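You operate a simulated robot arm through the tools that you are given. There is no shell and no other tool. Be economical: measure what you need, move in short steps, check, and stop when the job is done.

You are at the controls of a simulated robot arm. One attempt, no reset.

## Task
Tip both leftover drinks down the sink and rack the beakers.
Fine: empty the orange and the white beaker into the sink, stand them on the dish rack, then run the kitchen tap to flush and turn it off. Set down upright: orange beaker, white beaker.

Only the result counts: the job must be done as asked and must still hold three seconds after the hand-in. Knocking over, shifting, dropping, spilling or breaking anything else fails it.

## Robot
A 6-joint arm with a two-finger gripper, on a carriage that runs on a rail from [-0.004, 1.197] to [0.004, -1.143] (x, y) and turns from -193 to 139 degrees about z. Base frame: it is fixed where the carriage stands at the start and does not move with it; the origin is on the floor, on the carriage's upright axis, x ahead of it, y to its left, z up. Readings come in m, degrees, newtons and seconds.
Its first joint turns from -166.0 to 166.0 degrees. Places, roughly: dish rack [0.9, -0.6, 0.9]; kitchen tap [0.9, -0.2, 1.2]; sink [0.7, -0.1, 0.8]. Payload 2.54 kg.
The TCP is the grasp point between the finger pads, 0.023 m short of the fingertips. In the tool frame z runs along the fingers and y along their closing line. The gripper opens to 0.126 m. The gripper's body begins 0.082 m behind the TCP.
Orientation is told as [roll, pitch, yaw] about the base's x, y, z axes, in that order, counted from this pose: with the fingers straight down and closing along the base's y, the tool's x points along the base's -x, its y along +y and its z along -z.

## Interface
- The arm moves only by the tool step_arm. Its argument "motion" is a list that holds one entry, the list of rows, each a list of 7 numbers: the shift along the tool's x, y, z in m, then the turn, a rotation vector about the tool's x, y, z in degrees, then the finger opening in m, from 0 to 0.126. In form: [[[x, y, z, wx, wy, wz, hand], ...]]. A call has 1 to 20 rows; each row is the pose to reach, as a shift and turn from the pose commanded when the call began, along the tool's axes at that moment. A row lasts 0.2 s, in which the tool goes at most 0.05 m and 8.6 degrees; a call with a longer step from one row to the next is refused whole, and so is a gripper value outside its range. Where a pose cannot be reached the arm comes as near as it can. A force on the tool above 40 N (or 10 N above the force at the start of the call, whichever is more), or a blocked arm, ends the call early, and 0.2 s more pass. The fingers move at their own pace and stop on an object; they squeeze with about 31 N. The grip force told is the motor's: it shows also when the fingers shut on nothing. Time passes only in rows, and 0.2 s behind the last, so rows that repeat a pose let the fingers close. The reply holds the time, the measured pose of the TCP, the force on the tool along the base axes, the opening and the grip force, in the units named above and with some noise, with the torque about the TCP (base axes, N m) and any sound that the robot's microphone picked up.
- Cameras (640 x 400 px; columns grow to the right, rows downward): "scene" is now at [0.046, 0.1417, 1.6232]; the picture's right is [-0.65, -0.76, 0.00], its down [-0.43, 0.37, -0.82] and it looks along [0.62, -0.53, -0.57] (base axes); focal length 268 px, centre (320, 200). "wrist" rides on the gripper at [0.082, 0.014, -0.122] in the tool frame; the picture's right is [-0.17, 0.99, 0.00], its down [-0.79, -0.13, -0.60] and it looks along [-0.59, -0.10, 0.80] (tool axes); focal length 243 px, centre (320, 200). There is no depth. A picture from a camera that has moved, and an enlarged one, comes with that camera's place and axes in the base frame and with its lens.
- get_image(camera): a new picture of that camera. It takes no simulated time.
- raise_lower(by): slides the trunk up (or, below 0, down) by that many m; the arm and the scene camera ride with it, the base frame stays. It gives what a move gives, with no picture.
- roll_base(legs): drives the robot by 1 to 6 legs, each [ahead, left, turn to the left] in m, m and degrees, along the robot's own axes; the way and the turn of a leg run together, so that a leg with both is an arc; at most 1.5 m and 180 degrees a leg. The arm and the cameras ride along, it lands a little off, and it stops where it bumps. It keeps to its track: a leg is cut to what the track allows. It gives what a move gives.
- turn_head(pan, tilt): turns the head with the scene camera to pan (to the left, within 120 degrees either way) and tilt (down, from -29 to 69), counted from straight ahead of the robot. It gives what a move gives.
- inspect(camera, box): a new picture of the part [left, top, right, bottom] of that camera's present view, enlarged. It takes no simulated time.
- sign_off(): hands the job in; it is judged then, once.

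Work in short steps. Places have to be worked out from the pictures, the camera data and where the tool is seen: move nearer, look again, correct. Check each grasp and each placing, and mend what went wrong. You have 120 turns and 82 pictures in all, those below and enlarged ones among them. Open the gripper and draw the arm clear of the work before you hand the job in, unless the task says otherwise; then end with one line.

The tools are called as name(argument=value, ...) on one line, values as JSON. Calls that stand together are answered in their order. step_arm: Moves the arm, as the interface text tells. Its arguments: {"type":"object","properties":{"motion":{"type":"array","items":{"type":"array","items":{"type":"array","items":{"type":"number"}}}}},"required":["motion"]} The other tools are called the same way: raise_lower (by) slides the trunk up or down; roll_base (legs) drives the base; turn_head (pan, tilt) turns the head that bears the scene camera; get_image (camera) takes a picture; inspect (camera, box) takes an enlarged picture of a part of a camera's view; sign_off () hands the job in.

At the start:

```text
time: 0.0
position: [0.4664, -0.0223, 1.4064]
orientation: [-0.1, -0.1, 0.0]
force: [-0.1, -0.3, 0.4]
ft_torque: [0.03, -0.01, -0.03]
width: 0.1258
grasp_force: 0.1
trunk travel left (down, up): [-0.425, 0.065]
robot x, y, heading: [0.0015, -0.0004, 0.1]
head pan, tilt: [-40.6, 34.8]
```

scene: 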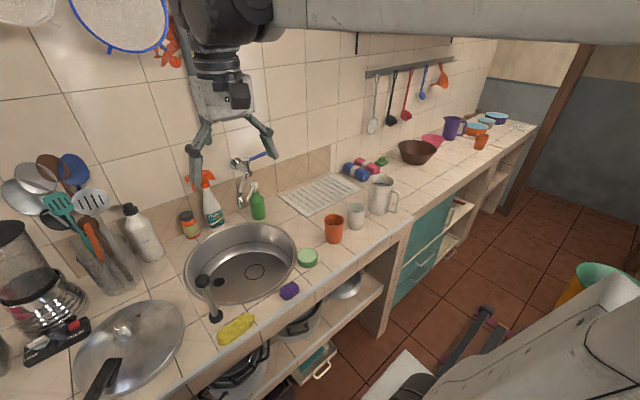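
wrist: 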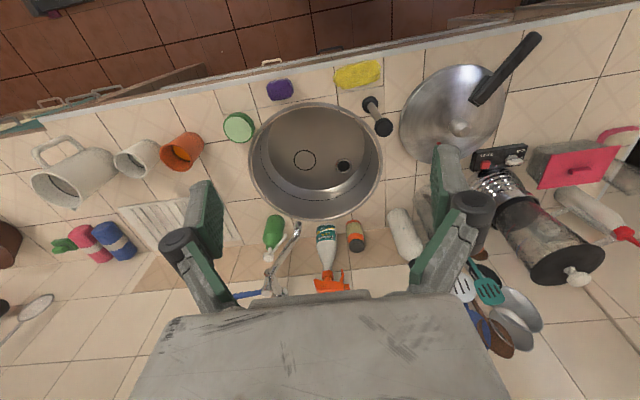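

I'll start with enlarged looks at the beakers, the rack, and the tap.

inspect(camera="scene", box=[270, 150, 430, 270])

inspect(camera="scene", box=[180, 130, 300, 230])

inspect(camera="wrist", box=[20, 90, 400, 310])

```text
3.33 times, centred on (350, 210) of scene
camera zoom: at [0.046, 0.1417, 1.6232], right [-0.65, -0.76, 0.0], down [-0.43, 0.37, -0.82], along [0.62, -0.53, -0.57], focal length 892 px, centre (220, 167)
```

zoom: 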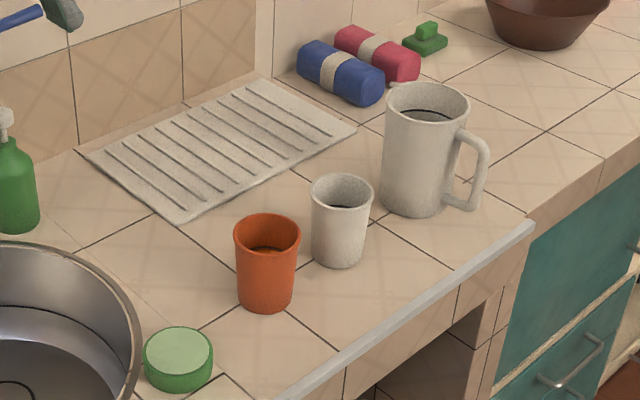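

```text
4.00 times, centred on (240, 180) of scene
camera zoom: at [0.046, 0.1417, 1.6232], right [-0.65, -0.76, 0.0], down [-0.43, 0.37, -0.82], along [0.62, -0.53, -0.57], focal length 1071 px, centre (640, 280)
```

zoom: 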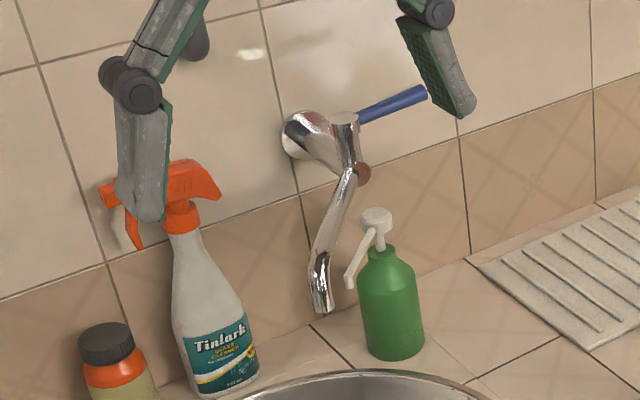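

```text
1.68 times, centred on (210, 200) of wrist
camera zoom: at [0.3852, -0.0087, 1.5273], right [0.17, 0.99, 0.0], down [0.79, -0.13, 0.6], along [0.59, -0.1, -0.8], focal length 409 px, centre (505, 200)
```

zoom: 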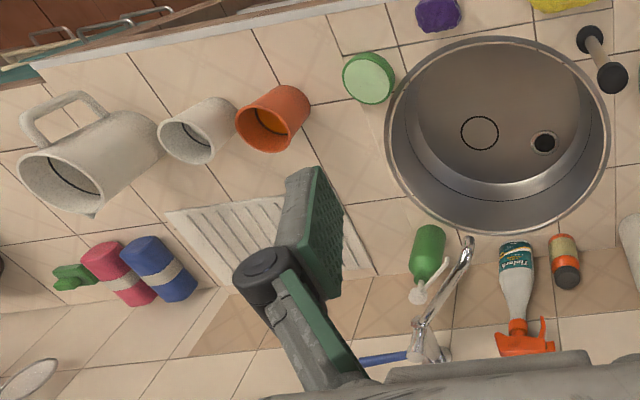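

The orange beaker is at about (0.593, -0.395) and the white one at about (0.591, -0.515). Their bases are at z≈0.89 and their rims at about 1.0. The sink centre is near (0.71, -0.08), and the rack covers x 0.77–0.98, y -0.75 to -0.41. I'll move the carriage to y≈-0.3, where everything is within reach.

roll_base(legs=[[0, -0.3, 0]])

```text
time: 2.0
position: [0.4674, -0.3164, 1.4058]
orientation: [0.0, 0.0, 0.1]
force: [-0.4, 0.9, -0.4]
ft_torque: [0.01, -0.02, -0.02]
width: 0.126
grasp_force: 0.1
trunk travel left (down, up): [-0.425, 0.065]
robot x, y, heading: [0.0003, -0.2932, 0.1]
head pan, tilt: [-40.6, 34.8]
```

The carriage landed where I wanted it. Next I'll pitch the tool 60° so it points forward and down, still high up and clear of everything.

step_arm(motion=[[[-0.01, -0.01, 0.015, 0, -7.5, 0, 0.11], [-0.02, -0.02, 0.03, 0, -15, 0, 0.11], [-0.03, -0.03, 0.045, 0, -22.5, 0, 0.11], [-0.04, -0.04, 0.06, 0, -30, 0, 0.11], [-0.05, -0.05, 0.075, 0, -37.5, 0, 0.11], [-0.06, -0.06, 0.09, 0, -45, 0, 0.11], [-0.07, -0.07, 0.105, 0, -52.5, 0, 0.11], [-0.08, -0.078, 0.12, 0, -60, 0, 0.11], [-0.08, -0.078, 0.12, 0, -60, 0, 0.11]]])

```text
time: 4.0
position: [0.549, -0.3937, 1.287]
orientation: [0.1, -60.0, 0.0]
force: [0.4, -0.2, -0.5]
ft_torque: [0.0, -0.03, -0.01]
width: 0.1101
grasp_force: 0.0
trunk travel left (down, up): [-0.425, 0.065]
robot x, y, heading: [0.002, -0.2926, -0.1]
head pan, tilt: [-40.6, 34.8]
```

The pitch is fine. I'll pull back in x and lower the trunk to just above grasp height.

step_arm(motion=[[[0.02, 0, -0.035, 0, 0, 0, 0.11], [0.04, 0, -0.069, 0, 0, 0, 0.11], [0.06, 0, -0.104, 0, 0, 0, 0.11]]])

raise_lower(by=-0.28)

get_image(camera="scene")

get_image(camera="wrist")

```text
time: 4.8
position: [0.4266, -0.3946, 1.2874]
orientation: [0.0, -60.0, 0.0]
force: [-0.5, 0.3, 0.6]
ft_torque: [-0.01, 0.01, -0.01]
width: 0.1104
grasp_force: 0.0
trunk travel left (down, up): [-0.425, 0.065]
robot x, y, heading: [0.0007, -0.292, -0.1]
head pan, tilt: [-40.6, 34.8]
```

```text
time: 7.7
position: [0.4265, -0.3957, 1.0064]
orientation: [0.1, -60.0, 0.0]
force: [0.1, -0.1, -0.2]
ft_torque: [-0.03, -0.01, -0.01]
width: 0.1097
grasp_force: 0.0
trunk travel left (down, up): [-0.145, 0.345]
robot x, y, heading: [0.0002, -0.2943, -0.0]
head pan, tilt: [-40.6, 34.8]
```

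```text
76 pictures are left
camera scene: at [0.0471, -0.1511, 1.3433], right [-0.65, -0.76, 0.0], down [-0.43, 0.37, -0.82], along [0.62, -0.53, -0.57], focal length 268 px, centre (320, 200)
```

scene: 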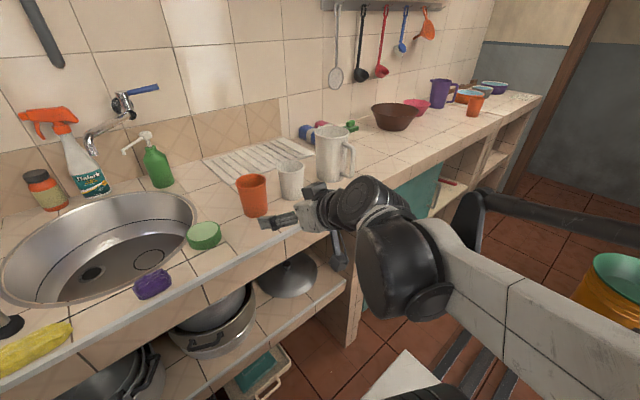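

```text
75 pictures are left
camera wrist: at [0.2803, -0.3812, 0.9952], right [0.08, 0.99, 0.14], down [-0.12, -0.13, 0.98], along [0.99, -0.1, 0.11], focal length 243 px, centre (320, 200)
```

wrist: 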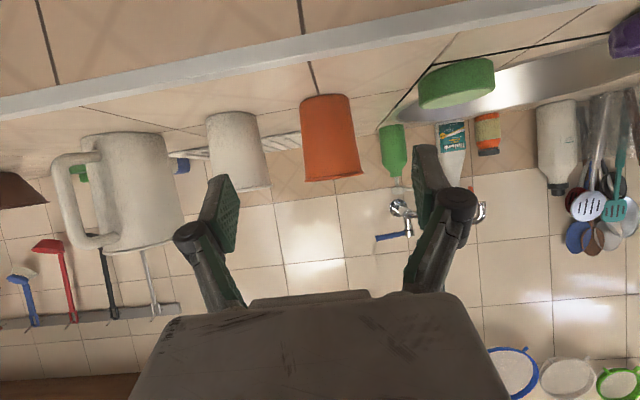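

In the wrist view the orange beaker is centred at about y≈-0.39, with its mid-height at z≈0.955. I'll move in along the tool axis and then advance horizontally until the beaker is between the fingers.

step_arm(motion=[[[0, 0.002, 0.035, 0, 0, 0, 0.1], [0, 0.004, 0.07, 0, 0, 0, 0.096], [0, 0.004, 0.1036, 0, 0, 0, 0.096], [0, 0.004, 0.1036, 0, 0, 0, 0.096]]])

get_image(camera="wrist")

inspect(camera="scene", box=[180, 120, 380, 280])

```text
time: 8.7
position: [0.5174, -0.3911, 0.9563]
orientation: [0.1, -60.0, -0.1]
force: [-0.5, -0.1, 0.1]
ft_torque: [0.02, 0.02, -0.02]
width: 0.0957
grasp_force: 0.0
trunk travel left (down, up): [-0.145, 0.345]
robot x, y, heading: [0.0077, -0.2929, -0.1]
head pan, tilt: [-40.6, 34.8]
```

```text
74 pictures are left
camera wrist: at [0.3711, -0.3775, 0.9447], right [0.08, 0.99, 0.14], down [-0.12, -0.13, 0.98], along [0.99, -0.1, 0.11], focal length 243 px, centre (320, 200)
```

wrist: 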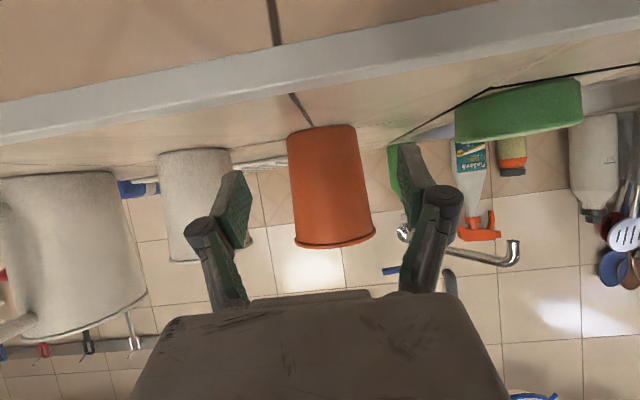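

```text
2.50 times, centred on (280, 200) of scene
camera zoom: at [0.048, -0.1506, 1.3433], right [-0.64, -0.76, 0.0], down [-0.44, 0.37, -0.82], along [0.63, -0.53, -0.57], focal length 669 px, centre (420, 200)
```

zoom: 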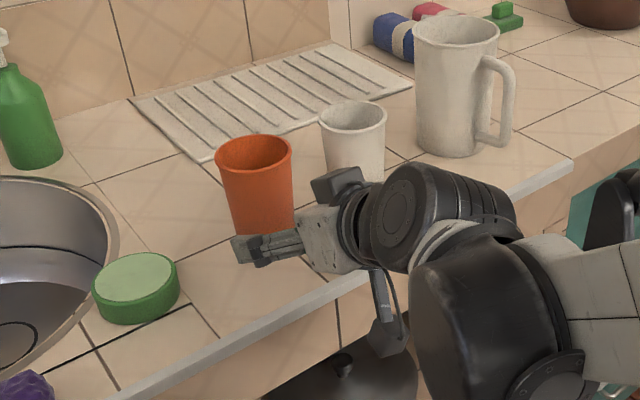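

The beaker is centred between the fingers (y≈-0.389, mid z≈0.955). I'll advance 0.076 m horizontally and close.

step_arm(motion=[[[-0.013, 0.002, 0.022, 0, 0, 0, 0.096], [-0.026, 0.002, 0.044, 0, 0, 0, 0.096], [-0.038, 0.002, 0.0658, 0, 0, 0, 0.096], [-0.038, 0.002, 0.0658, 0, 0, 0, 0.096], [-0.038, 0.002, 0.0658, 0, 0, 0, 0.06], [-0.038, 0.002, 0.0658, 0, 0, 0, 0.04], [-0.038, 0.002, 0.0658, 0, 0, 0, 0.04], [-0.038, 0.002, 0.0658, 0, 0, 0, 0.04]]])

get_image(camera="wrist")

```text
time: 10.4
position: [0.5934, -0.3902, 0.9548]
orientation: [0.1, -60.0, -0.1]
force: [1.2, -0.6, 1.4]
ft_torque: [0.06, -0.04, 0.0]
width: 0.0608
grasp_force: 31.1
trunk travel left (down, up): [-0.145, 0.345]
robot x, y, heading: [0.0019, -0.294, 0.2]
head pan, tilt: [-40.6, 34.8]
```

```text
72 pictures are left
camera wrist: at [0.4469, -0.3768, 0.9445], right [0.08, 0.99, 0.14], down [-0.12, -0.13, 0.98], along [0.99, -0.1, 0.11], focal length 243 px, centre (320, 200)
```

wrist: 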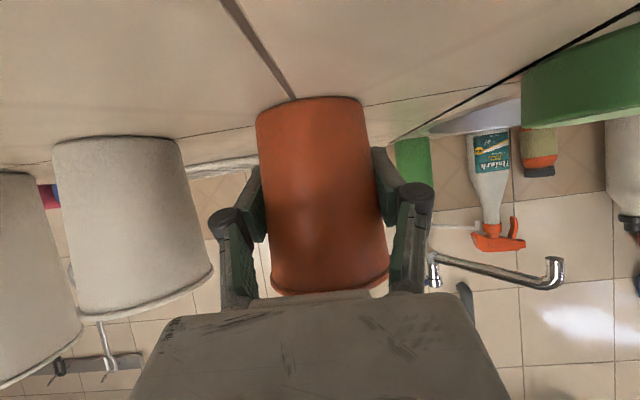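

The orange beaker is gripped, with the opening at 0.061. I'll lift it with the trunk and carry it slowly over the sink centre, keeping it upright.

raise_lower(by=0.12)

step_arm(motion=[[[-0.001, 0.005, 0.002, 0, 0, 0, 0.04], [-0.005, 0.02, 0.01, 0, 0, 0, 0.04], [-0.01, 0.04, 0.018, 0, 0, 0, 0.04], [-0.015, 0.06, 0.025, 0, 0, 0, 0.04], [-0.02, 0.08, 0.034, 0, 0, 0, 0.04], [-0.025, 0.1, 0.043, 0, 0, 0, 0.04], [-0.03, 0.12, 0.052, 0, 0, 0, 0.04], [-0.035, 0.14, 0.06, 0, 0, 0, 0.04], [-0.04, 0.16, 0.069, 0, 0, 0, 0.04], [-0.045, 0.18, 0.078, 0, 0, 0, 0.04], [-0.05, 0.2, 0.087, 0, 0, 0, 0.04], [-0.05, 0.22, 0.087, 0, 0, 0, 0.04], [-0.05, 0.24, 0.087, 0, 0, 0, 0.04], [-0.05, 0.26, 0.087, 0, 0, 0, 0.04], [-0.05, 0.28, 0.087, 0, 0, 0, 0.04], [-0.05, 0.292, 0.087, 0, 0, 0, 0.04], [-0.05, 0.3, 0.087, 0, 0, 0, 0.04], [-0.05, 0.3, 0.087, 0, 0, 0, 0.04]]])

get_image(camera="scene")

```text
time: 11.9
position: [0.5933, -0.3914, 1.0759]
orientation: [0.1, -60.0, -0.1]
force: [0.4, -0.7, -2.3]
ft_torque: [0.03, 0.04, 0.04]
width: 0.0606
grasp_force: 31.2
trunk travel left (down, up): [-0.265, 0.225]
robot x, y, heading: [0.0036, -0.2894, -0.1]
head pan, tilt: [-40.6, 34.8]
```

```text
time: 15.8
position: [0.6927, -0.0909, 1.076]
orientation: [0.1, -60.0, -0.2]
force: [-0.6, -1.1, -1.7]
ft_torque: [0.0, -0.02, -0.01]
width: 0.0604
grasp_force: 31.0
trunk travel left (down, up): [-0.265, 0.225]
robot x, y, heading: [0.0002, -0.2943, -0.1]
head pan, tilt: [-40.6, 34.8]
```

```text
71 pictures are left
camera scene: at [0.0473, -0.151, 1.4632], right [-0.65, -0.76, 0.0], down [-0.43, 0.37, -0.82], along [0.62, -0.53, -0.57], focal length 268 px, centre (320, 200)
```

scene: 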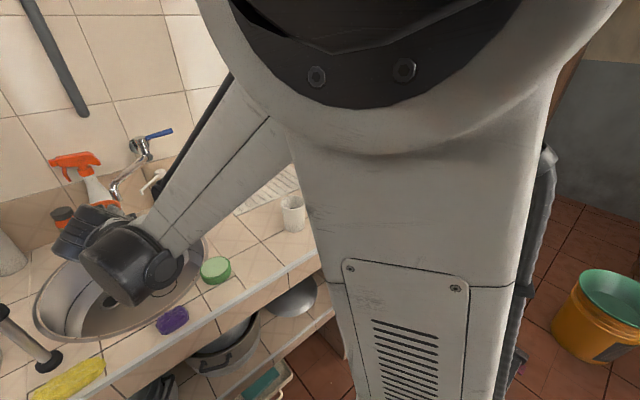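

It's over the sink. I'll roll slowly about the tool axis to pour, with the opening turning toward +y, over the centre of the basin.

step_arm(motion=[[[0, 0, 0, 0, 0, -5, 0.04], [0, 0, 0, 0, 0, -10, 0.04], [0, 0, 0, 0, 0, -15, 0.04], [0, 0, 0, 0, 0, -20, 0.04], [0, 0, 0, 0, 0, -25, 0.04], [0, 0, 0, 0, 0, -30, 0.04], [0, 0, 0, 0, 0, -35, 0.04], [0, 0, 0, 0, 0, -40, 0.04], [0, 0, 0, 0, 0, -45, 0.04], [0, 0, 0, 0, 0, -50, 0.04], [0, 0, 0, 0, 0, -55, 0.04], [0, 0, 0, 0, 0, -60, 0.04], [0, 0, 0, 0, 0, -65, 0.04], [0, 0, 0, 0, 0, -70, 0.04], [0, 0, 0, 0, 0, -75, 0.04], [0, 0, 0, 0, 0, -80, 0.04], [0, 0, 0, 0, 0, -85, 0.04], [0, 0, 0, 0, 0, -90, 0.04], [0, 0, 0, 0, 0, -95, 0.04], [0, 0, 0, 0, 0, -100, 0.04]]])

get_image(camera="wrist")

```text
time: 19.9
position: [0.6933, -0.0912, 1.0749]
orientation: [-59.6, 8.7, 95.2]
force: [-0.3, -0.2, -0.1]
ft_torque: [0.0, -0.03, 0.0]
width: 0.0602
grasp_force: 31.6
trunk travel left (down, up): [-0.265, 0.225]
robot x, y, heading: [0.0002, -0.2947, -0.1]
head pan, tilt: [-40.6, 34.8]
```

```text
70 pictures are left
camera wrist: at [0.5886, -0.1737, 1.1361], right [-0.5, -0.01, -0.87], down [-0.52, 0.8, 0.29], along [0.69, 0.6, -0.41], focal length 243 px, centre (320, 200)
```

wrist: 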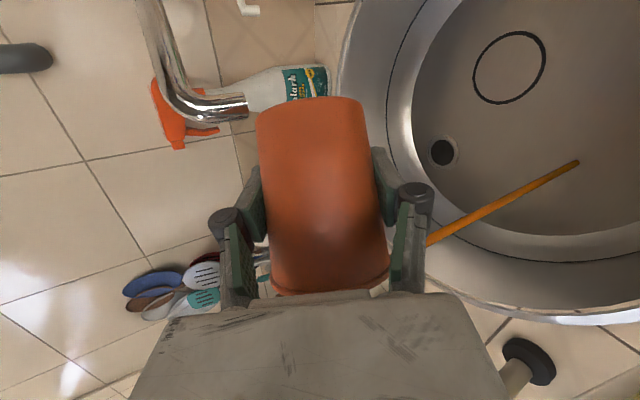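

The stream is falling into the basin, and the force on the tool is dropping. I'll keep rolling until the beaker is fully tipped and then wait.

step_arm(motion=[[[0, 0, 0, 0, 0, 0, 0.04], [0, 0, 0, 0, 0, 0, 0.04], [0, 0, 0, 0, 0, 0, 0.04], [0, 0, 0, 0, 0, -6, 0.04], [0, 0, 0, 0, 0, -12, 0.04], [0, 0, 0, 0, 0, -18, 0.04], [0, 0, 0, 0, 0, -24, 0.04], [0, 0, 0, 0, 0, -30, 0.04], [0, 0, 0, 0, 0, -36, 0.04], [0, 0, 0, 0, 0, -42, 0.04], [0, 0, 0, 0, 0, -48, 0.04], [0, 0, 0, 0, 0, -48, 0.04], [0, 0, 0, 0, 0, -48, 0.04], [0, 0, 0, 0, 0, -48, 0.04], [0, 0, 0, 0, 0, -48, 0.04], [0, 0, 0, 0, 0, -48, 0.04], [0, 0, 0, 0, 0, -48, 0.04], [0, 0, 0, 0, 0, -48, 0.04]]])

get_image(camera="wrist")

```text
time: 23.8
position: [0.6932, -0.0909, 1.0759]
orientation: [-42.6, 47.3, 128.6]
force: [0.8, -0.2, -0.5]
ft_torque: [-0.02, 0.02, -0.03]
width: 0.0602
grasp_force: 31.0
trunk travel left (down, up): [-0.265, 0.225]
robot x, y, heading: [0.0024, -0.2938, -0.1]
head pan, tilt: [-40.6, 34.8]
```

```text
69 pictures are left
camera wrist: at [0.6191, -0.1455, 1.1895], right [-0.33, -0.75, -0.57], down [-0.82, 0.53, -0.22], along [0.47, 0.4, -0.79], focal length 243 px, centre (320, 200)
```

wrist: 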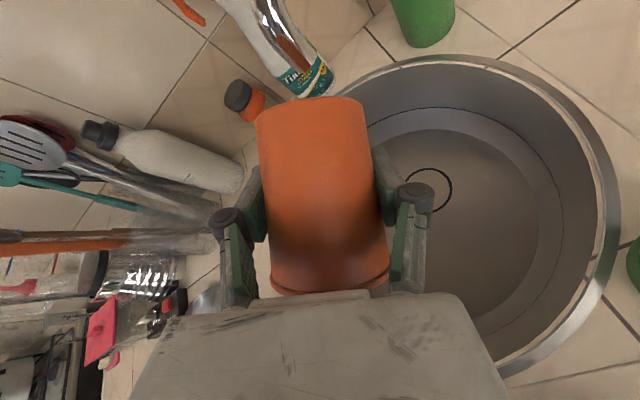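

The stream has stopped. I'll tip it a little further to drain the last drops, then roll it back.

step_arm(motion=[[[0, 0, 0, 0, 0, -8, 0.04], [0, 0, 0, 0, 0, -16, 0.04], [0, 0, 0, 0, 0, -24, 0.04], [0, 0, 0, 0, 0, -24, 0.04], [0, 0, 0, 0, 0, -24, 0.04], [0, 0, 0, 0, 0, -24, 0.04], [0, 0, 0, 0, 0, -24, 0.04], [0, 0, 0, 0, 0, -16, 0.04], [0, 0, 0, 0, 0, -8, 0.04], [0, 0, 0, 0, 0, 0, 0.04], [0, 0, 0, 0, 0, 8, 0.04], [0, 0, 0, 0, 0, 16, 0.04], [0, 0, 0, 0, 0, 24, 0.04], [0, 0, 0, 0, 0, 32, 0.04], [0, 0, 0, 0, 0, 40, 0.04], [0, 0, 0, 0, 0, 48, 0.04]]])

step_arm(motion=[[[0, 0, 0, 0, 0, 8, 0.04], [0, 0, 0, 0, 0, 16, 0.04], [0, 0, 0, 0, 0, 24, 0.04], [0, 0, 0, 0, 0, 32, 0.04], [0, 0, 0, 0, 0, 40, 0.04], [0, 0, 0, 0, 0, 48, 0.04], [0, 0, 0, 0, 0, 56, 0.04], [0, 0, 0, 0, 0, 64, 0.04], [0, 0, 0, 0, 0, 72, 0.04], [0, 0, 0, 0, 0, 80, 0.04], [0, 0, 0, 0, 0, 88, 0.04], [0, 0, 0, 0, 0, 96, 0.04], [0, 0, 0, 0, 0, 100, 0.04], [0, 0, 0, 0, 0, 100, 0.04]]])

```text
time: 27.1
position: [0.6928, -0.0917, 1.076]
orientation: [-59.6, 8.5, 95.0]
force: [-0.2, -0.2, -0.7]
ft_torque: [0.01, -0.03, 0.01]
width: 0.06
grasp_force: 30.7
trunk travel left (down, up): [-0.265, 0.225]
robot x, y, heading: [0.0047, -0.2946, -0.2]
head pan, tilt: [-40.6, 34.8]
```

```text
time: 30.1
position: [0.6935, -0.0916, 1.0749]
orientation: [0.1, -60.0, -0.2]
force: [-0.3, -0.1, 0.6]
ft_torque: [-0.04, 0.0, -0.03]
width: 0.0601
grasp_force: 30.4
trunk travel left (down, up): [-0.265, 0.225]
robot x, y, heading: [-0.0016, -0.2909, -0.4]
head pan, tilt: [-40.6, 34.8]
```

The orange beaker is upright and empty. I'll raise it and carry it to the far end of the rack at about (0.86, -0.61). I'll yaw the tool -35° so the wrist stays clear of the steel mug.

raise_lower(by=0.1)

step_arm(motion=[[[0, -0.03, 0, 0, 0, 0, 0.04], [0, -0.06, 0, 0, 0, 0, 0.04], [0, -0.09, 0, 0, 0, 0, 0.04], [0, -0.12, 0, 0, 0, 0, 0.04], [0, -0.15, 0, 0, 0, 0, 0.04], [0, -0.18, 0, 0, 0, 0, 0.04], [0, -0.21, 0, 3.03, 0, 1.75, 0.04], [0, -0.24, 0, 6.06, 0, 3.5, 0.04], [-0.007, -0.265, 0.012, 9.1, 0, 5.25, 0.04], [-0.014, -0.29, 0.024, 12.1, 0, 7, 0.04], [-0.021, -0.315, 0.036, 15.15, 0, 8.75, 0.04], [-0.028, -0.34, 0.048, 18.2, 0, 10.5, 0.04], [-0.035, -0.365, 0.06, 21.2, 0, 12.25, 0.04], [-0.042, -0.39, 0.072, 24.2, 0, 14, 0.04], [-0.05, -0.415, 0.087, 27.3, 0, 15.75, 0.04], [-0.058, -0.44, 0.1, 30.3, 0, 17.5, 0.04], [-0.066, -0.465, 0.114, 30.3, 0, 17.5, 0.04], [-0.074, -0.49, 0.128, 30.3, 0, 17.5, 0.04], [-0.0835, -0.518, 0.1446, 30.3, 0, 17.5, 0.04], [-0.0835, -0.518, 0.1446, 30.3, 0, 17.5, 0.04]]])

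get_image(camera="scene")

get_image(camera="wrist")

```text
time: 31.5
position: [0.6925, -0.092, 1.1752]
orientation: [0.2, -60.0, -0.1]
force: [0.3, 0.5, -0.5]
ft_torque: [0.0, 0.0, -0.01]
width: 0.0601
grasp_force: 30.5
trunk travel left (down, up): [-0.365, 0.125]
robot x, y, heading: [-0.0019, -0.294, -0.1]
head pan, tilt: [-40.6, 34.8]
```

```text
time: 35.7
position: [0.8592, -0.6089, 1.1745]
orientation: [0.0, -60.0, -35.1]
force: [0.7, 0.4, -0.7]
ft_torque: [0.02, 0.01, -0.01]
width: 0.0597
grasp_force: 30.8
trunk travel left (down, up): [-0.365, 0.125]
robot x, y, heading: [0.0011, -0.2935, 0.2]
head pan, tilt: [-40.6, 34.8]
```

```text
68 pictures are left
camera scene: at [0.0477, -0.1514, 1.5632], right [-0.65, -0.76, 0.0], down [-0.43, 0.37, -0.82], along [0.62, -0.53, -0.57], focal length 268 px, centre (320, 200)
```

scene: 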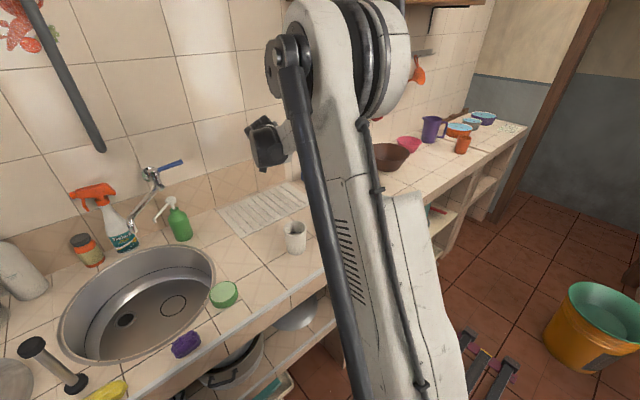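

```text
67 pictures are left
camera wrist: at [0.7477, -0.514, 1.1636], right [0.63, 0.76, 0.14], down [-0.18, -0.04, 0.98], along [0.75, -0.65, 0.11], focal length 243 px, centre (320, 200)
```

wrist: 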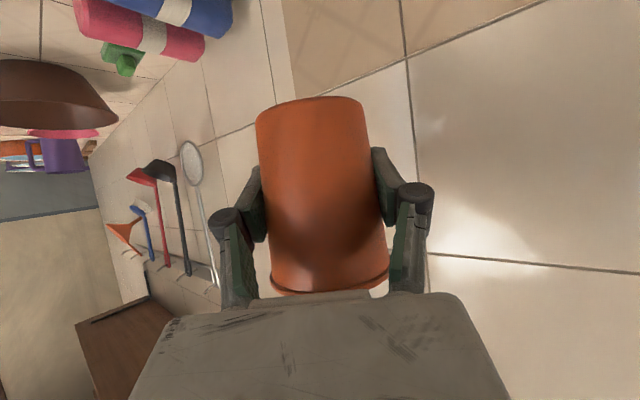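

The beaker is over the rack and the space around it is clear. I'll lower the trunk until it's about 2 cm above the surface.

raise_lower(by=-0.19)

get_image(camera="wrist")

get_image(camera="scene")

```text
time: 37.8
position: [0.8585, -0.6097, 0.9848]
orientation: [0.0, -60.0, -35.1]
force: [-0.7, -0.1, -0.9]
ft_torque: [0.01, -0.02, -0.01]
width: 0.0601
grasp_force: 31.4
trunk travel left (down, up): [-0.175, 0.315]
robot x, y, heading: [0.0032, -0.2943, -0.1]
head pan, tilt: [-40.6, 34.8]
```

```text
66 pictures are left
camera wrist: at [0.7472, -0.5136, 0.9741], right [0.63, 0.76, 0.14], down [-0.18, -0.04, 0.98], along [0.75, -0.65, 0.11], focal length 243 px, centre (320, 200)
```

wrist: 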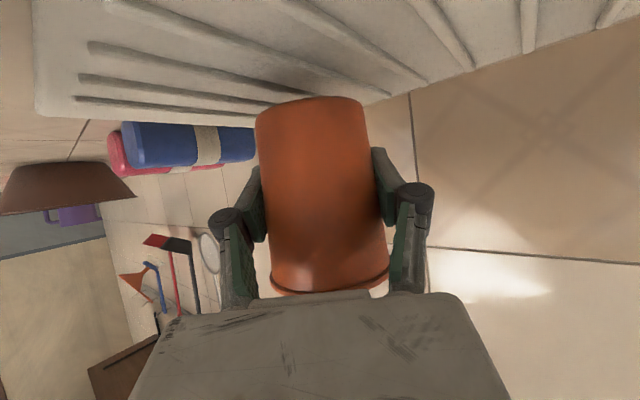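

```text
65 pictures are left
camera scene: at [0.0471, -0.1511, 1.3733], right [-0.65, -0.76, 0.0], down [-0.43, 0.37, -0.82], along [0.62, -0.53, -0.57], focal length 268 px, centre (320, 200)
```

scene: 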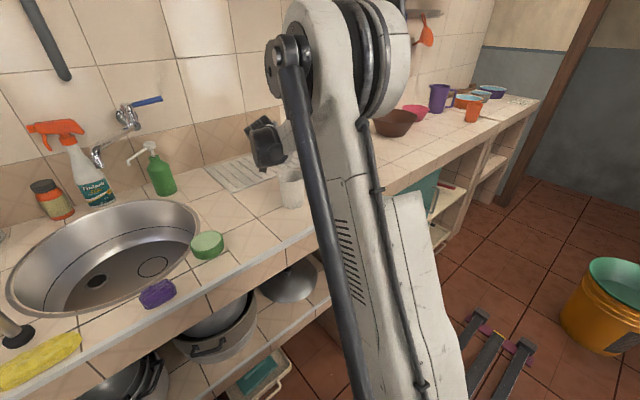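

The rack has raised bars running along x, so the beaker base should straddle two of them. I'll zoom in to find where the bars are.

inspect(camera="wrist", box=[30, 0, 640, 200])

inspect(camera="scene", box=[190, 130, 310, 220])

```text
1.05 times, centred on (335, 100) of wrist (not enlarged: the box is as wide or as high as the picture)
camera zoom: at [0.7472, -0.5136, 0.9741], right [0.63, 0.76, 0.14], down [-0.18, -0.04, 0.98], along [0.75, -0.65, 0.11], focal length 255 px, centre (304, 305)
```

zoom: 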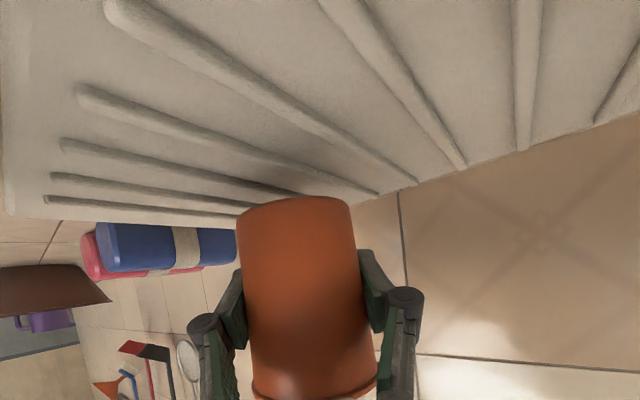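

```text
4.44 times, centred on (250, 175) of scene
camera zoom: at [0.0471, -0.1511, 1.3733], right [-0.65, -0.76, 0.0], down [-0.43, 0.37, -0.82], along [0.62, -0.53, -0.57], focal length 1190 px, centre (631, 311)
```

zoom: 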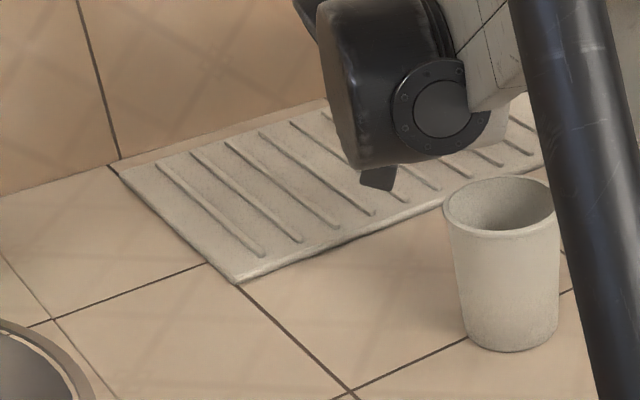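

The bars sit at y≈-0.548, -0.579 and -0.610, about 0.031 apart. I'll shift the beaker to y≈-0.594 so it rests on two bars, and lower it part of the way.

step_arm(motion=[[[0.0022, 0.0063, -0.0038, 0, 0, 0, 0.04], [0.0044, 0.0127, -0.0077, 0, 0, 0, 0.04], [0.0087, 0.0127, -0.0052, 0, 0, 0, 0.04], [0.0131, 0.0127, -0.0027, 0, 0, 0, 0.04], [0.0131, 0.0127, -0.0027, 0, 0, 0, 0.04]]])

step_arm(motion=[[[0.0017, 0, 0.001, 0, 0, 0, 0.04], [0.0035, 0, 0.002, 0, 0, 0, 0.04], [0.0035, 0, 0.002, 0, 0, 0, 0.04]]])

inspect(camera="wrist", box=[200, 40, 440, 190])

```text
time: 39.0
position: [0.8589, -0.5934, 0.9755]
orientation: [0.1, -60.0, -35.1]
force: [-0.2, -0.9, -0.7]
ft_torque: [0.0, -0.02, 0.0]
width: 0.0601
grasp_force: 31.1
trunk travel left (down, up): [-0.175, 0.315]
robot x, y, heading: [-0.0001, -0.2961, -0.1]
head pan, tilt: [-40.6, 34.8]
```

```text
time: 39.8
position: [0.8587, -0.5937, 0.9707]
orientation: [0.1, -60.0, -35.1]
force: [-0.1, 0.5, -0.4]
ft_torque: [-0.01, -0.01, 0.03]
width: 0.0605
grasp_force: 30.6
trunk travel left (down, up): [-0.175, 0.315]
robot x, y, heading: [0.0009, -0.2913, 0.2]
head pan, tilt: [-40.6, 34.8]
```

```text
2.67 times, centred on (320, 115) of wrist
camera zoom: at [0.7472, -0.4979, 0.9596], right [0.63, 0.76, 0.14], down [-0.18, -0.04, 0.98], along [0.75, -0.65, 0.11], focal length 647 px, centre (320, 427)
```

zoom: 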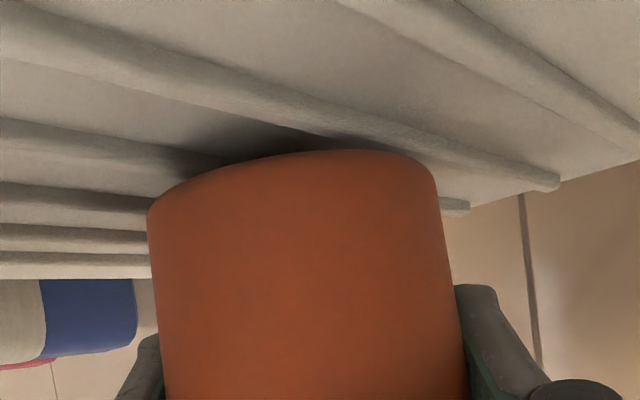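

It's almost down on the bars. I'll keep lowering in 2–3 mm steps and watch the vertical force.

step_arm(motion=[[[0.0022, 0, 0.00125, 0, 0, 0, 0.04], [0.0022, 0, 0.00125, 0, 0, 0, 0.04]]])

step_arm(motion=[[[0.0022, 0, 0.00125, 0, 0, 0, 0.04], [0.0022, 0, 0.00125, 0, 0, 0, 0.04]]])

```text
time: 40.4
position: [0.8586, -0.5934, 0.9693]
orientation: [0.1, -60.1, -35.1]
force: [0.1, 0.3, -1.0]
ft_torque: [-0.03, 0.03, 0.04]
width: 0.0604
grasp_force: 31.4
trunk travel left (down, up): [-0.175, 0.315]
robot x, y, heading: [0.0011, -0.2918, -0.2]
head pan, tilt: [-40.6, 34.8]
```

```text
time: 41.0
position: [0.8579, -0.5925, 0.9679]
orientation: [0.1, -60.1, -35.1]
force: [6.3, -2.2, 19.4]
ft_torque: [-0.11, -0.2, 0.03]
width: 0.06
grasp_force: 30.9
trunk travel left (down, up): [-0.175, 0.315]
robot x, y, heading: [0.0012, -0.2908, 0.3]
head pan, tilt: [-40.6, 34.8]
```

Contact at 19 N. I'll relieve the pressure by 2 mm, open the fingers, and back out horizontally.

step_arm(motion=[[[-0.0017, 0, -0.001, 0, 0, 0, 0.04], [-0.0017, 0, -0.001, 0, 0, 0, 0.062], [-0.0017, 0, -0.001, 0, 0, 0, 0.07], [-0.0017, 0, -0.001, 0, 0, 0, 0.085], [-0.0017, 0, -0.001, 0, 0, 0, 0.1], [-0.0017, 0, -0.001, 0, 0, 0, 0.1]]])

get_image(camera="wrist")

```text
time: 42.4
position: [0.858, -0.5942, 0.9681]
orientation: [0.1, -60.0, -35.0]
force: [0.4, 0.1, 0.2]
ft_torque: [-0.02, 0.0, 0.0]
width: 0.1001
grasp_force: 0.1
trunk travel left (down, up): [-0.175, 0.315]
robot x, y, heading: [0.0006, -0.2958, -0.0]
head pan, tilt: [-40.6, 34.8]
```

```text
61 pictures are left
camera wrist: at [0.7469, -0.4977, 0.9569], right [0.63, 0.76, 0.14], down [-0.18, -0.04, 0.98], along [0.75, -0.65, 0.11], focal length 243 px, centre (320, 200)
```

wrist: 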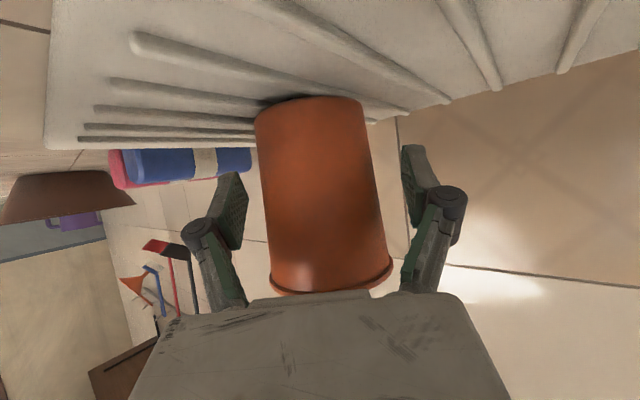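

The beaker stands freely on the rack. I'll back out 8 cm horizontally, then raise the trunk.

step_arm(motion=[[[0.01, 0, -0.0173, 0, 0, 0, 0.1], [0.02, 0, -0.0346, 0, 0, 0, 0.1], [0.03, 0, -0.052, 0, 0, 0, 0.1], [0.042, 0, -0.0727, 0, 0, 0, 0.1], [0.042, 0, -0.0727, 0, 0, 0, 0.1]]])

raise_lower(by=0.16)

get_image(camera="wrist")

get_image(camera="scene")

```text
time: 43.6
position: [0.7893, -0.5465, 0.9689]
orientation: [0.1, -60.1, -35.1]
force: [-0.4, -0.3, -0.1]
ft_torque: [0.02, 0.01, -0.03]
width: 0.1
grasp_force: 0.0
trunk travel left (down, up): [-0.175, 0.315]
robot x, y, heading: [0.0015, -0.2948, -0.1]
head pan, tilt: [-40.6, 34.8]
```

```text
time: 45.4
position: [0.7903, -0.5457, 1.1275]
orientation: [0.1, -59.9, -35.2]
force: [-0.5, -0.2, -0.2]
ft_torque: [-0.02, -0.01, -0.01]
width: 0.1
grasp_force: 0.1
trunk travel left (down, up): [-0.335, 0.155]
robot x, y, heading: [-0.0044, -0.2936, -0.0]
head pan, tilt: [-40.6, 34.8]
```

```text
60 pictures are left
camera wrist: at [0.6782, -0.4502, 1.1164], right [0.63, 0.76, 0.14], down [-0.18, -0.04, 0.98], along [0.75, -0.65, 0.11], focal length 243 px, centre (320, 200)
```

wrist: 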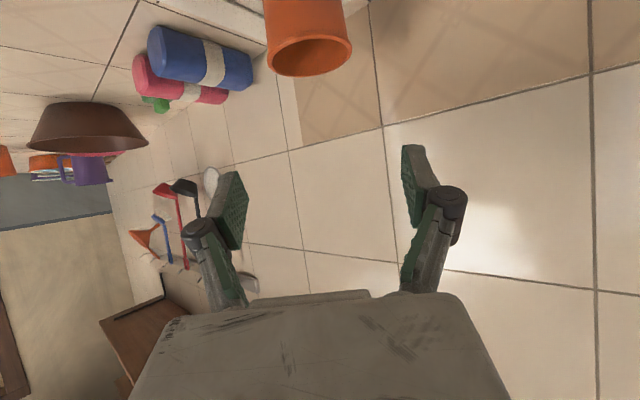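

```text
59 pictures are left
camera scene: at [0.0472, -0.1511, 1.5331], right [-0.65, -0.76, 0.0], down [-0.43, 0.37, -0.82], along [0.62, -0.53, -0.57], focal length 268 px, centre (320, 200)
```

scene: 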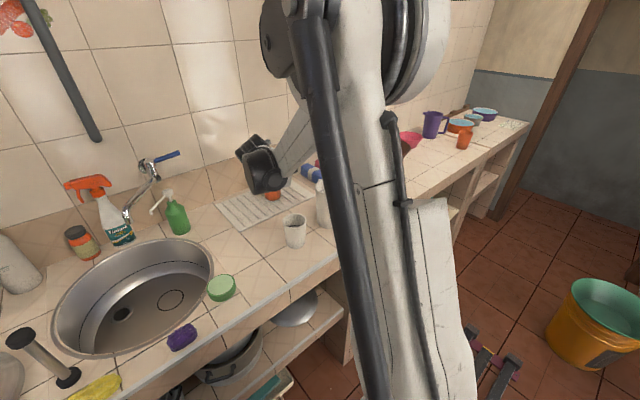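

The orange beaker is standing on the rack. I'll move back to approach the white beaker and turn the yaw back to 0.

step_arm(motion=[[[0.0152, -0.0176, -0.0264, -3, 0, -1.75, 0.1], [0.0305, -0.0351, -0.0527, -6, 0, -3.5, 0.1], [0.0457, -0.0527, -0.0791, -9.1, 0, -5.25, 0.1], [0.061, -0.0702, -0.1054, -12.1, 0, -7, 0.1], [0.0762, -0.0878, -0.1318, -15.2, 0, -8.75, 0.1], [0.0914, -0.1053, -0.1582, -18.2, 0, -10.5, 0.1], [0.1067, -0.1229, -0.1845, -21.2, 0, -12.25, 0.1], [0.1219, -0.1404, -0.2109, -24.2, 0, -14, 0.1], [0.1372, -0.158, -0.2372, -27.3, 0, -15.75, 0.1], [0.1524, -0.1755, -0.2636, -30.3, 0, -17.5, 0.1], [0.1524, -0.1755, -0.2636, -30.3, 0, -17.5, 0.1]]])

raise_lower(by=-0.12)

get_image(camera="wrist")

get_image(camera="scene")

```text
time: 48.0
position: [0.4641, -0.5385, 1.1291]
orientation: [-0.1, -60.0, 0.0]
force: [0.5, -0.4, 0.8]
ft_torque: [-0.01, 0.02, 0.0]
width: 0.0998
grasp_force: 0.2
trunk travel left (down, up): [-0.335, 0.155]
robot x, y, heading: [-0.0015, -0.2923, -0.3]
head pan, tilt: [-40.6, 34.8]
stopped in row 11: the arm was blocked; the commanded pose is now the measured one
```

```text
time: 49.5
position: [0.463, -0.5377, 1.009]
orientation: [0.0, -60.2, 0.0]
force: [0.6, 0.1, 0.0]
ft_torque: [0.0, 0.0, -0.03]
width: 0.0999
grasp_force: 0.0
trunk travel left (down, up): [-0.215, 0.275]
robot x, y, heading: [-0.0024, -0.2935, 0.3]
head pan, tilt: [-40.6, 34.8]
```

```text
58 pictures are left
camera wrist: at [0.3169, -0.5239, 0.9976], right [0.08, 0.99, 0.14], down [-0.12, -0.13, 0.98], along [0.99, -0.1, 0.11], focal length 243 px, centre (320, 200)
```

wrist: 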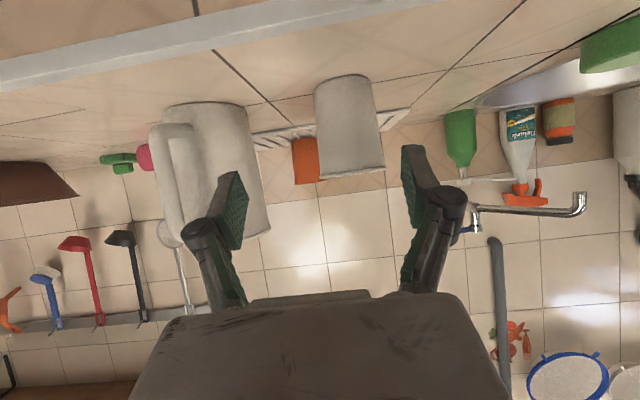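

```text
57 pictures are left
camera scene: at [0.0434, -0.1621, 1.4365], right [-0.73, -0.68, 0.0], down [-0.23, 0.25, -0.94], along [0.64, -0.69, -0.35], focal length 268 px, centre (320, 200)
```

scene: 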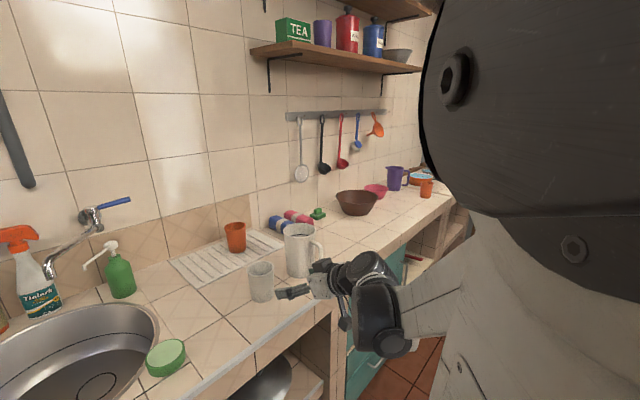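

The folded arm nudged the camera head, but nothing in the scene has moved. The white beaker is at y≈-0.508, so I'll shift left and down to line up in front of it. That also unfolds the arm.

step_arm(motion=[[[0.002, 0.015, 0.007, 0, 0, 0, 0.1], [0.004, 0.03, 0.014, 0, 0, 0, 0.1], [0.01, 0.03, 0.034, 0, 0, 0, 0.1], [0.0209, 0.03, 0.0698, 0, 0, 0, 0.1], [0.0209, 0.03, 0.0698, 0, 0, 0, 0.1]]])

get_image(camera="wrist")

get_image(camera="scene")

```text
time: 50.7
position: [0.5133, -0.5058, 0.9562]
orientation: [0.1, -60.0, 0.0]
force: [0.5, 0.2, -1.1]
ft_torque: [-0.01, 0.0, -0.01]
width: 0.1002
grasp_force: 0.1
trunk travel left (down, up): [-0.215, 0.275]
robot x, y, heading: [-0.0001, -0.2932, -0.3]
head pan, tilt: [-40.6, 34.8]
```

```text
56 pictures are left
camera wrist: at [0.3669, -0.4916, 0.9438], right [0.08, 0.99, 0.14], down [-0.12, -0.13, 0.98], along [0.99, -0.1, 0.11], focal length 243 px, centre (320, 200)
```

wrist: 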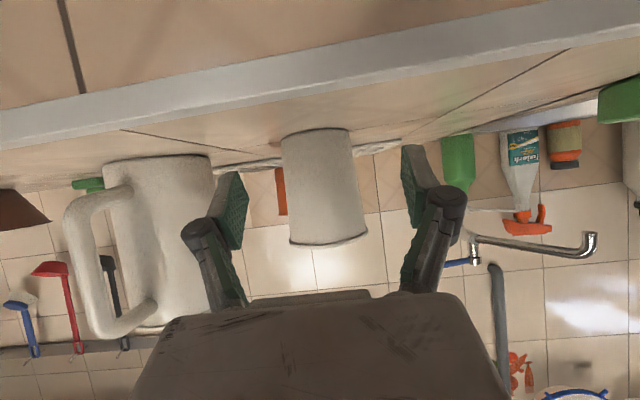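

```text
55 pictures are left
camera scene: at [0.0478, -0.1514, 1.4132], right [-0.65, -0.76, 0.0], down [-0.43, 0.37, -0.82], along [0.62, -0.53, -0.57], focal length 268 px, centre (320, 200)
```

scene: 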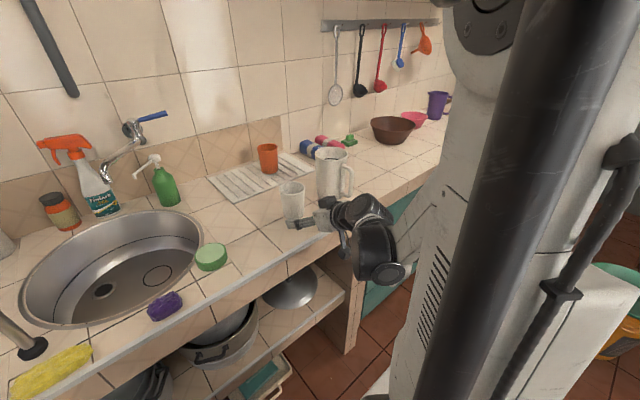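

The white beaker is centred at y≈-0.509 and there's about 4 cm between the finger and the mug. I'll advance 7.8 cm and close.

step_arm(motion=[[[-0.013, -0.003, 0.0225, 0, 0, 0, 0.096], [-0.026, -0.003, 0.045, 0, 0, 0, 0.096], [-0.039, -0.003, 0.0675, 0, 0, 0, 0.096], [-0.039, -0.003, 0.0675, 0, 0, 0, 0.096], [-0.039, -0.003, 0.0675, 0, 0, 0, 0.06], [-0.039, -0.003, 0.0675, 0, 0, 0, 0.04], [-0.039, -0.003, 0.0675, 0, 0, 0, 0.04], [-0.039, -0.003, 0.0675, 0, 0, 0, 0.04]]])

get_image(camera="wrist")

```text
time: 52.5
position: [0.5903, -0.5089, 0.9557]
orientation: [-0.1, -60.0, 0.0]
force: [1.1, 0.8, 0.9]
ft_torque: [0.06, 0.0, -0.04]
width: 0.0607
grasp_force: 31.4
trunk travel left (down, up): [-0.215, 0.275]
robot x, y, heading: [-0.0011, -0.2942, 0.1]
head pan, tilt: [-40.6, 34.8]
```

```text
54 pictures are left
camera wrist: at [0.4449, -0.4961, 0.9442], right [0.08, 0.99, 0.14], down [-0.12, -0.13, 0.98], along [0.99, -0.1, 0.11], focal length 243 px, centre (320, 200)
```

wrist: 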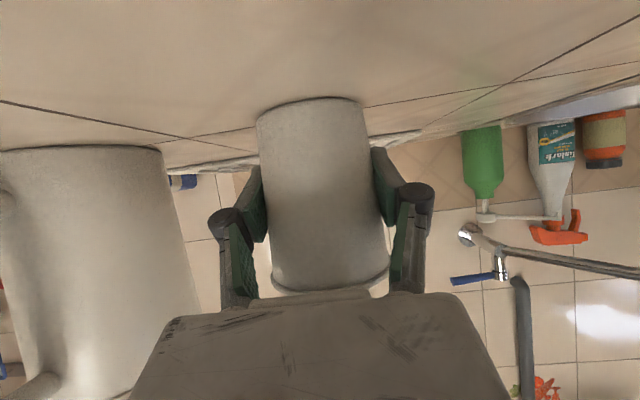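

The white beaker is gripped. I'll lift it and carry it slowly to the same pouring spot over the sink.

raise_lower(by=0.12)

step_arm(motion=[[[0, 0.008, 0, 0, 0, 0, 0.04], [0, 0.024, 0, 0, 0, 0, 0.04], [-0.003, 0.048, 0.005, 0, 0, 0, 0.04], [-0.006, 0.072, 0.0105, 0, 0, 0, 0.04], [-0.01, 0.096, 0.017, 0, 0, 0, 0.04], [-0.014, 0.12, 0.024, 0, 0, 0, 0.04], [-0.018, 0.144, 0.031, 0, 0, 0, 0.04], [-0.022, 0.168, 0.038, 0, 0, 0, 0.04], [-0.026, 0.192, 0.045, 0, 0, 0, 0.04], [-0.03, 0.216, 0.052, 0, 0, 0, 0.04], [-0.034, 0.24, 0.059, 0, 0, 0, 0.04], [-0.038, 0.264, 0.066, 0, 0, 0, 0.04], [-0.042, 0.288, 0.073, 0, 0, 0, 0.04], [-0.046, 0.312, 0.08, 0, 0, 0, 0.04], [-0.05, 0.336, 0.0865, 0, 0, 0, 0.04], [-0.0515, 0.36, 0.089, 0, 0, 0, 0.04], [-0.0515, 0.384, 0.089, 0, 0, 0, 0.04], [-0.0515, 0.402, 0.089, 0, 0, 0, 0.04], [-0.0515, 0.417, 0.089, 0, 0, 0, 0.04], [-0.0515, 0.417, 0.089, 0, 0, 0, 0.04]]])

```text
time: 54.0
position: [0.5912, -0.5104, 1.0756]
orientation: [0.0, -60.0, -0.1]
force: [-0.5, -0.2, -1.9]
ft_torque: [0.01, -0.01, 0.04]
width: 0.0604
grasp_force: 31.2
trunk travel left (down, up): [-0.335, 0.155]
robot x, y, heading: [0.0003, -0.2904, -0.4]
head pan, tilt: [-40.6, 34.8]
```

```text
time: 58.2
position: [0.6929, -0.0947, 1.0757]
orientation: [0.0, -60.1, 0.0]
force: [-0.1, 0.5, -2.2]
ft_torque: [-0.01, 0.04, -0.01]
width: 0.0607
grasp_force: 30.8
trunk travel left (down, up): [-0.335, 0.155]
robot x, y, heading: [0.0009, -0.2937, 0.2]
head pan, tilt: [-40.6, 34.8]
```

It's over the sink again. I'll pour with the same slow roll.

step_arm(motion=[[[0, 0, 0, 0, 0, -5, 0.04], [0, 0, 0, 0, 0, -10, 0.04], [0, 0, 0, 0, 0, -15, 0.04], [0, 0, 0, 0, 0, -20, 0.04], [0, 0, 0, 0, 0, -25, 0.04], [0, 0, 0, 0, 0, -30, 0.04], [0, 0, 0, 0, 0, -35, 0.04], [0, 0, 0, 0, 0, -40, 0.04], [0, 0, 0, 0, 0, -45, 0.04], [0, 0, 0, 0, 0, -50, 0.04], [0, 0, 0, 0, 0, -55, 0.04], [0, 0, 0, 0, 0, -60, 0.04], [0, 0, 0, 0, 0, -65, 0.04], [0, 0, 0, 0, 0, -70, 0.04], [0, 0, 0, 0, 0, -75, 0.04], [0, 0, 0, 0, 0, -80, 0.04], [0, 0, 0, 0, 0, -85, 0.04], [0, 0, 0, 0, 0, -90, 0.04], [0, 0, 0, 0, 0, -95, 0.04], [0, 0, 0, 0, 0, -100, 0.04]]])

get_image(camera="wrist")

step_arm(motion=[[[0, 0, 0, 0, 0, 0, 0.04], [0, 0, 0, 0, 0, 0, 0.04], [0, 0, 0, 0, 0, 0, 0.04], [0, 0, 0, 0, 0, -6, 0.04], [0, 0, 0, 0, 0, -12, 0.04], [0, 0, 0, 0, 0, -18, 0.04], [0, 0, 0, 0, 0, -24, 0.04], [0, 0, 0, 0, 0, -30, 0.04], [0, 0, 0, 0, 0, -36, 0.04], [0, 0, 0, 0, 0, -42, 0.04], [0, 0, 0, 0, 0, -48, 0.04], [0, 0, 0, 0, 0, -56, 0.04], [0, 0, 0, 0, 0, -64, 0.04], [0, 0, 0, 0, 0, -72, 0.04], [0, 0, 0, 0, 0, -72, 0.04], [0, 0, 0, 0, 0, -72, 0.04], [0, 0, 0, 0, 0, -72, 0.04], [0, 0, 0, 0, 0, -72, 0.04], [0, 0, 0, 0, 0, -72, 0.04], [0, 0, 0, 0, 0, -72, 0.04]]])

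get_image(camera="wrist")

```text
time: 62.4
position: [0.6941, -0.093, 1.0758]
orientation: [-59.8, 8.8, 95.1]
force: [0.4, -0.1, -1.6]
ft_torque: [0.02, 0.0, 0.02]
width: 0.0606
grasp_force: 30.6
trunk travel left (down, up): [-0.335, 0.155]
robot x, y, heading: [0.0003, -0.293, -0.1]
head pan, tilt: [-40.6, 34.8]
```

```text
53 pictures are left
camera wrist: at [0.5893, -0.1762, 1.1365], right [-0.5, -0.01, -0.87], down [-0.52, 0.8, 0.29], along [0.69, 0.6, -0.4], focal length 243 px, centre (320, 200)
```

wrist: 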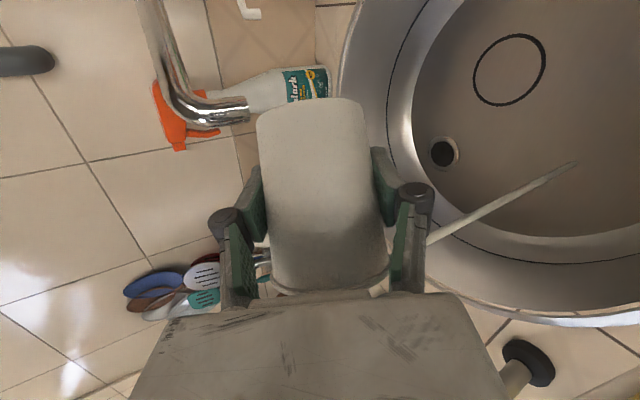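

```text
time: 66.6
position: [0.6932, -0.0934, 1.0762]
orientation: [-13.6, 59.1, 164.3]
force: [0.0, -0.7, -1.3]
ft_torque: [-0.01, 0.01, 0.0]
width: 0.0602
grasp_force: 31.7
trunk travel left (down, up): [-0.335, 0.155]
robot x, y, heading: [0.0018, -0.2935, -0.1]
head pan, tilt: [-40.6, 34.8]
```

```text
52 pictures are left
camera wrist: at [0.6276, -0.1182, 1.2045], right [-0.15, -0.95, -0.26], down [-0.9, 0.24, -0.36], along [0.41, 0.18, -0.89], focal length 243 px, centre (320, 200)
```

wrist: 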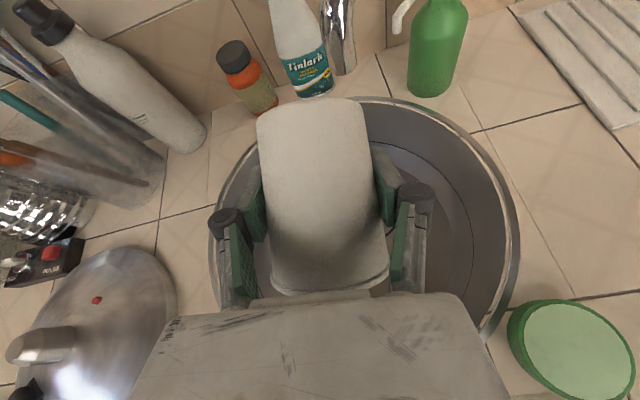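

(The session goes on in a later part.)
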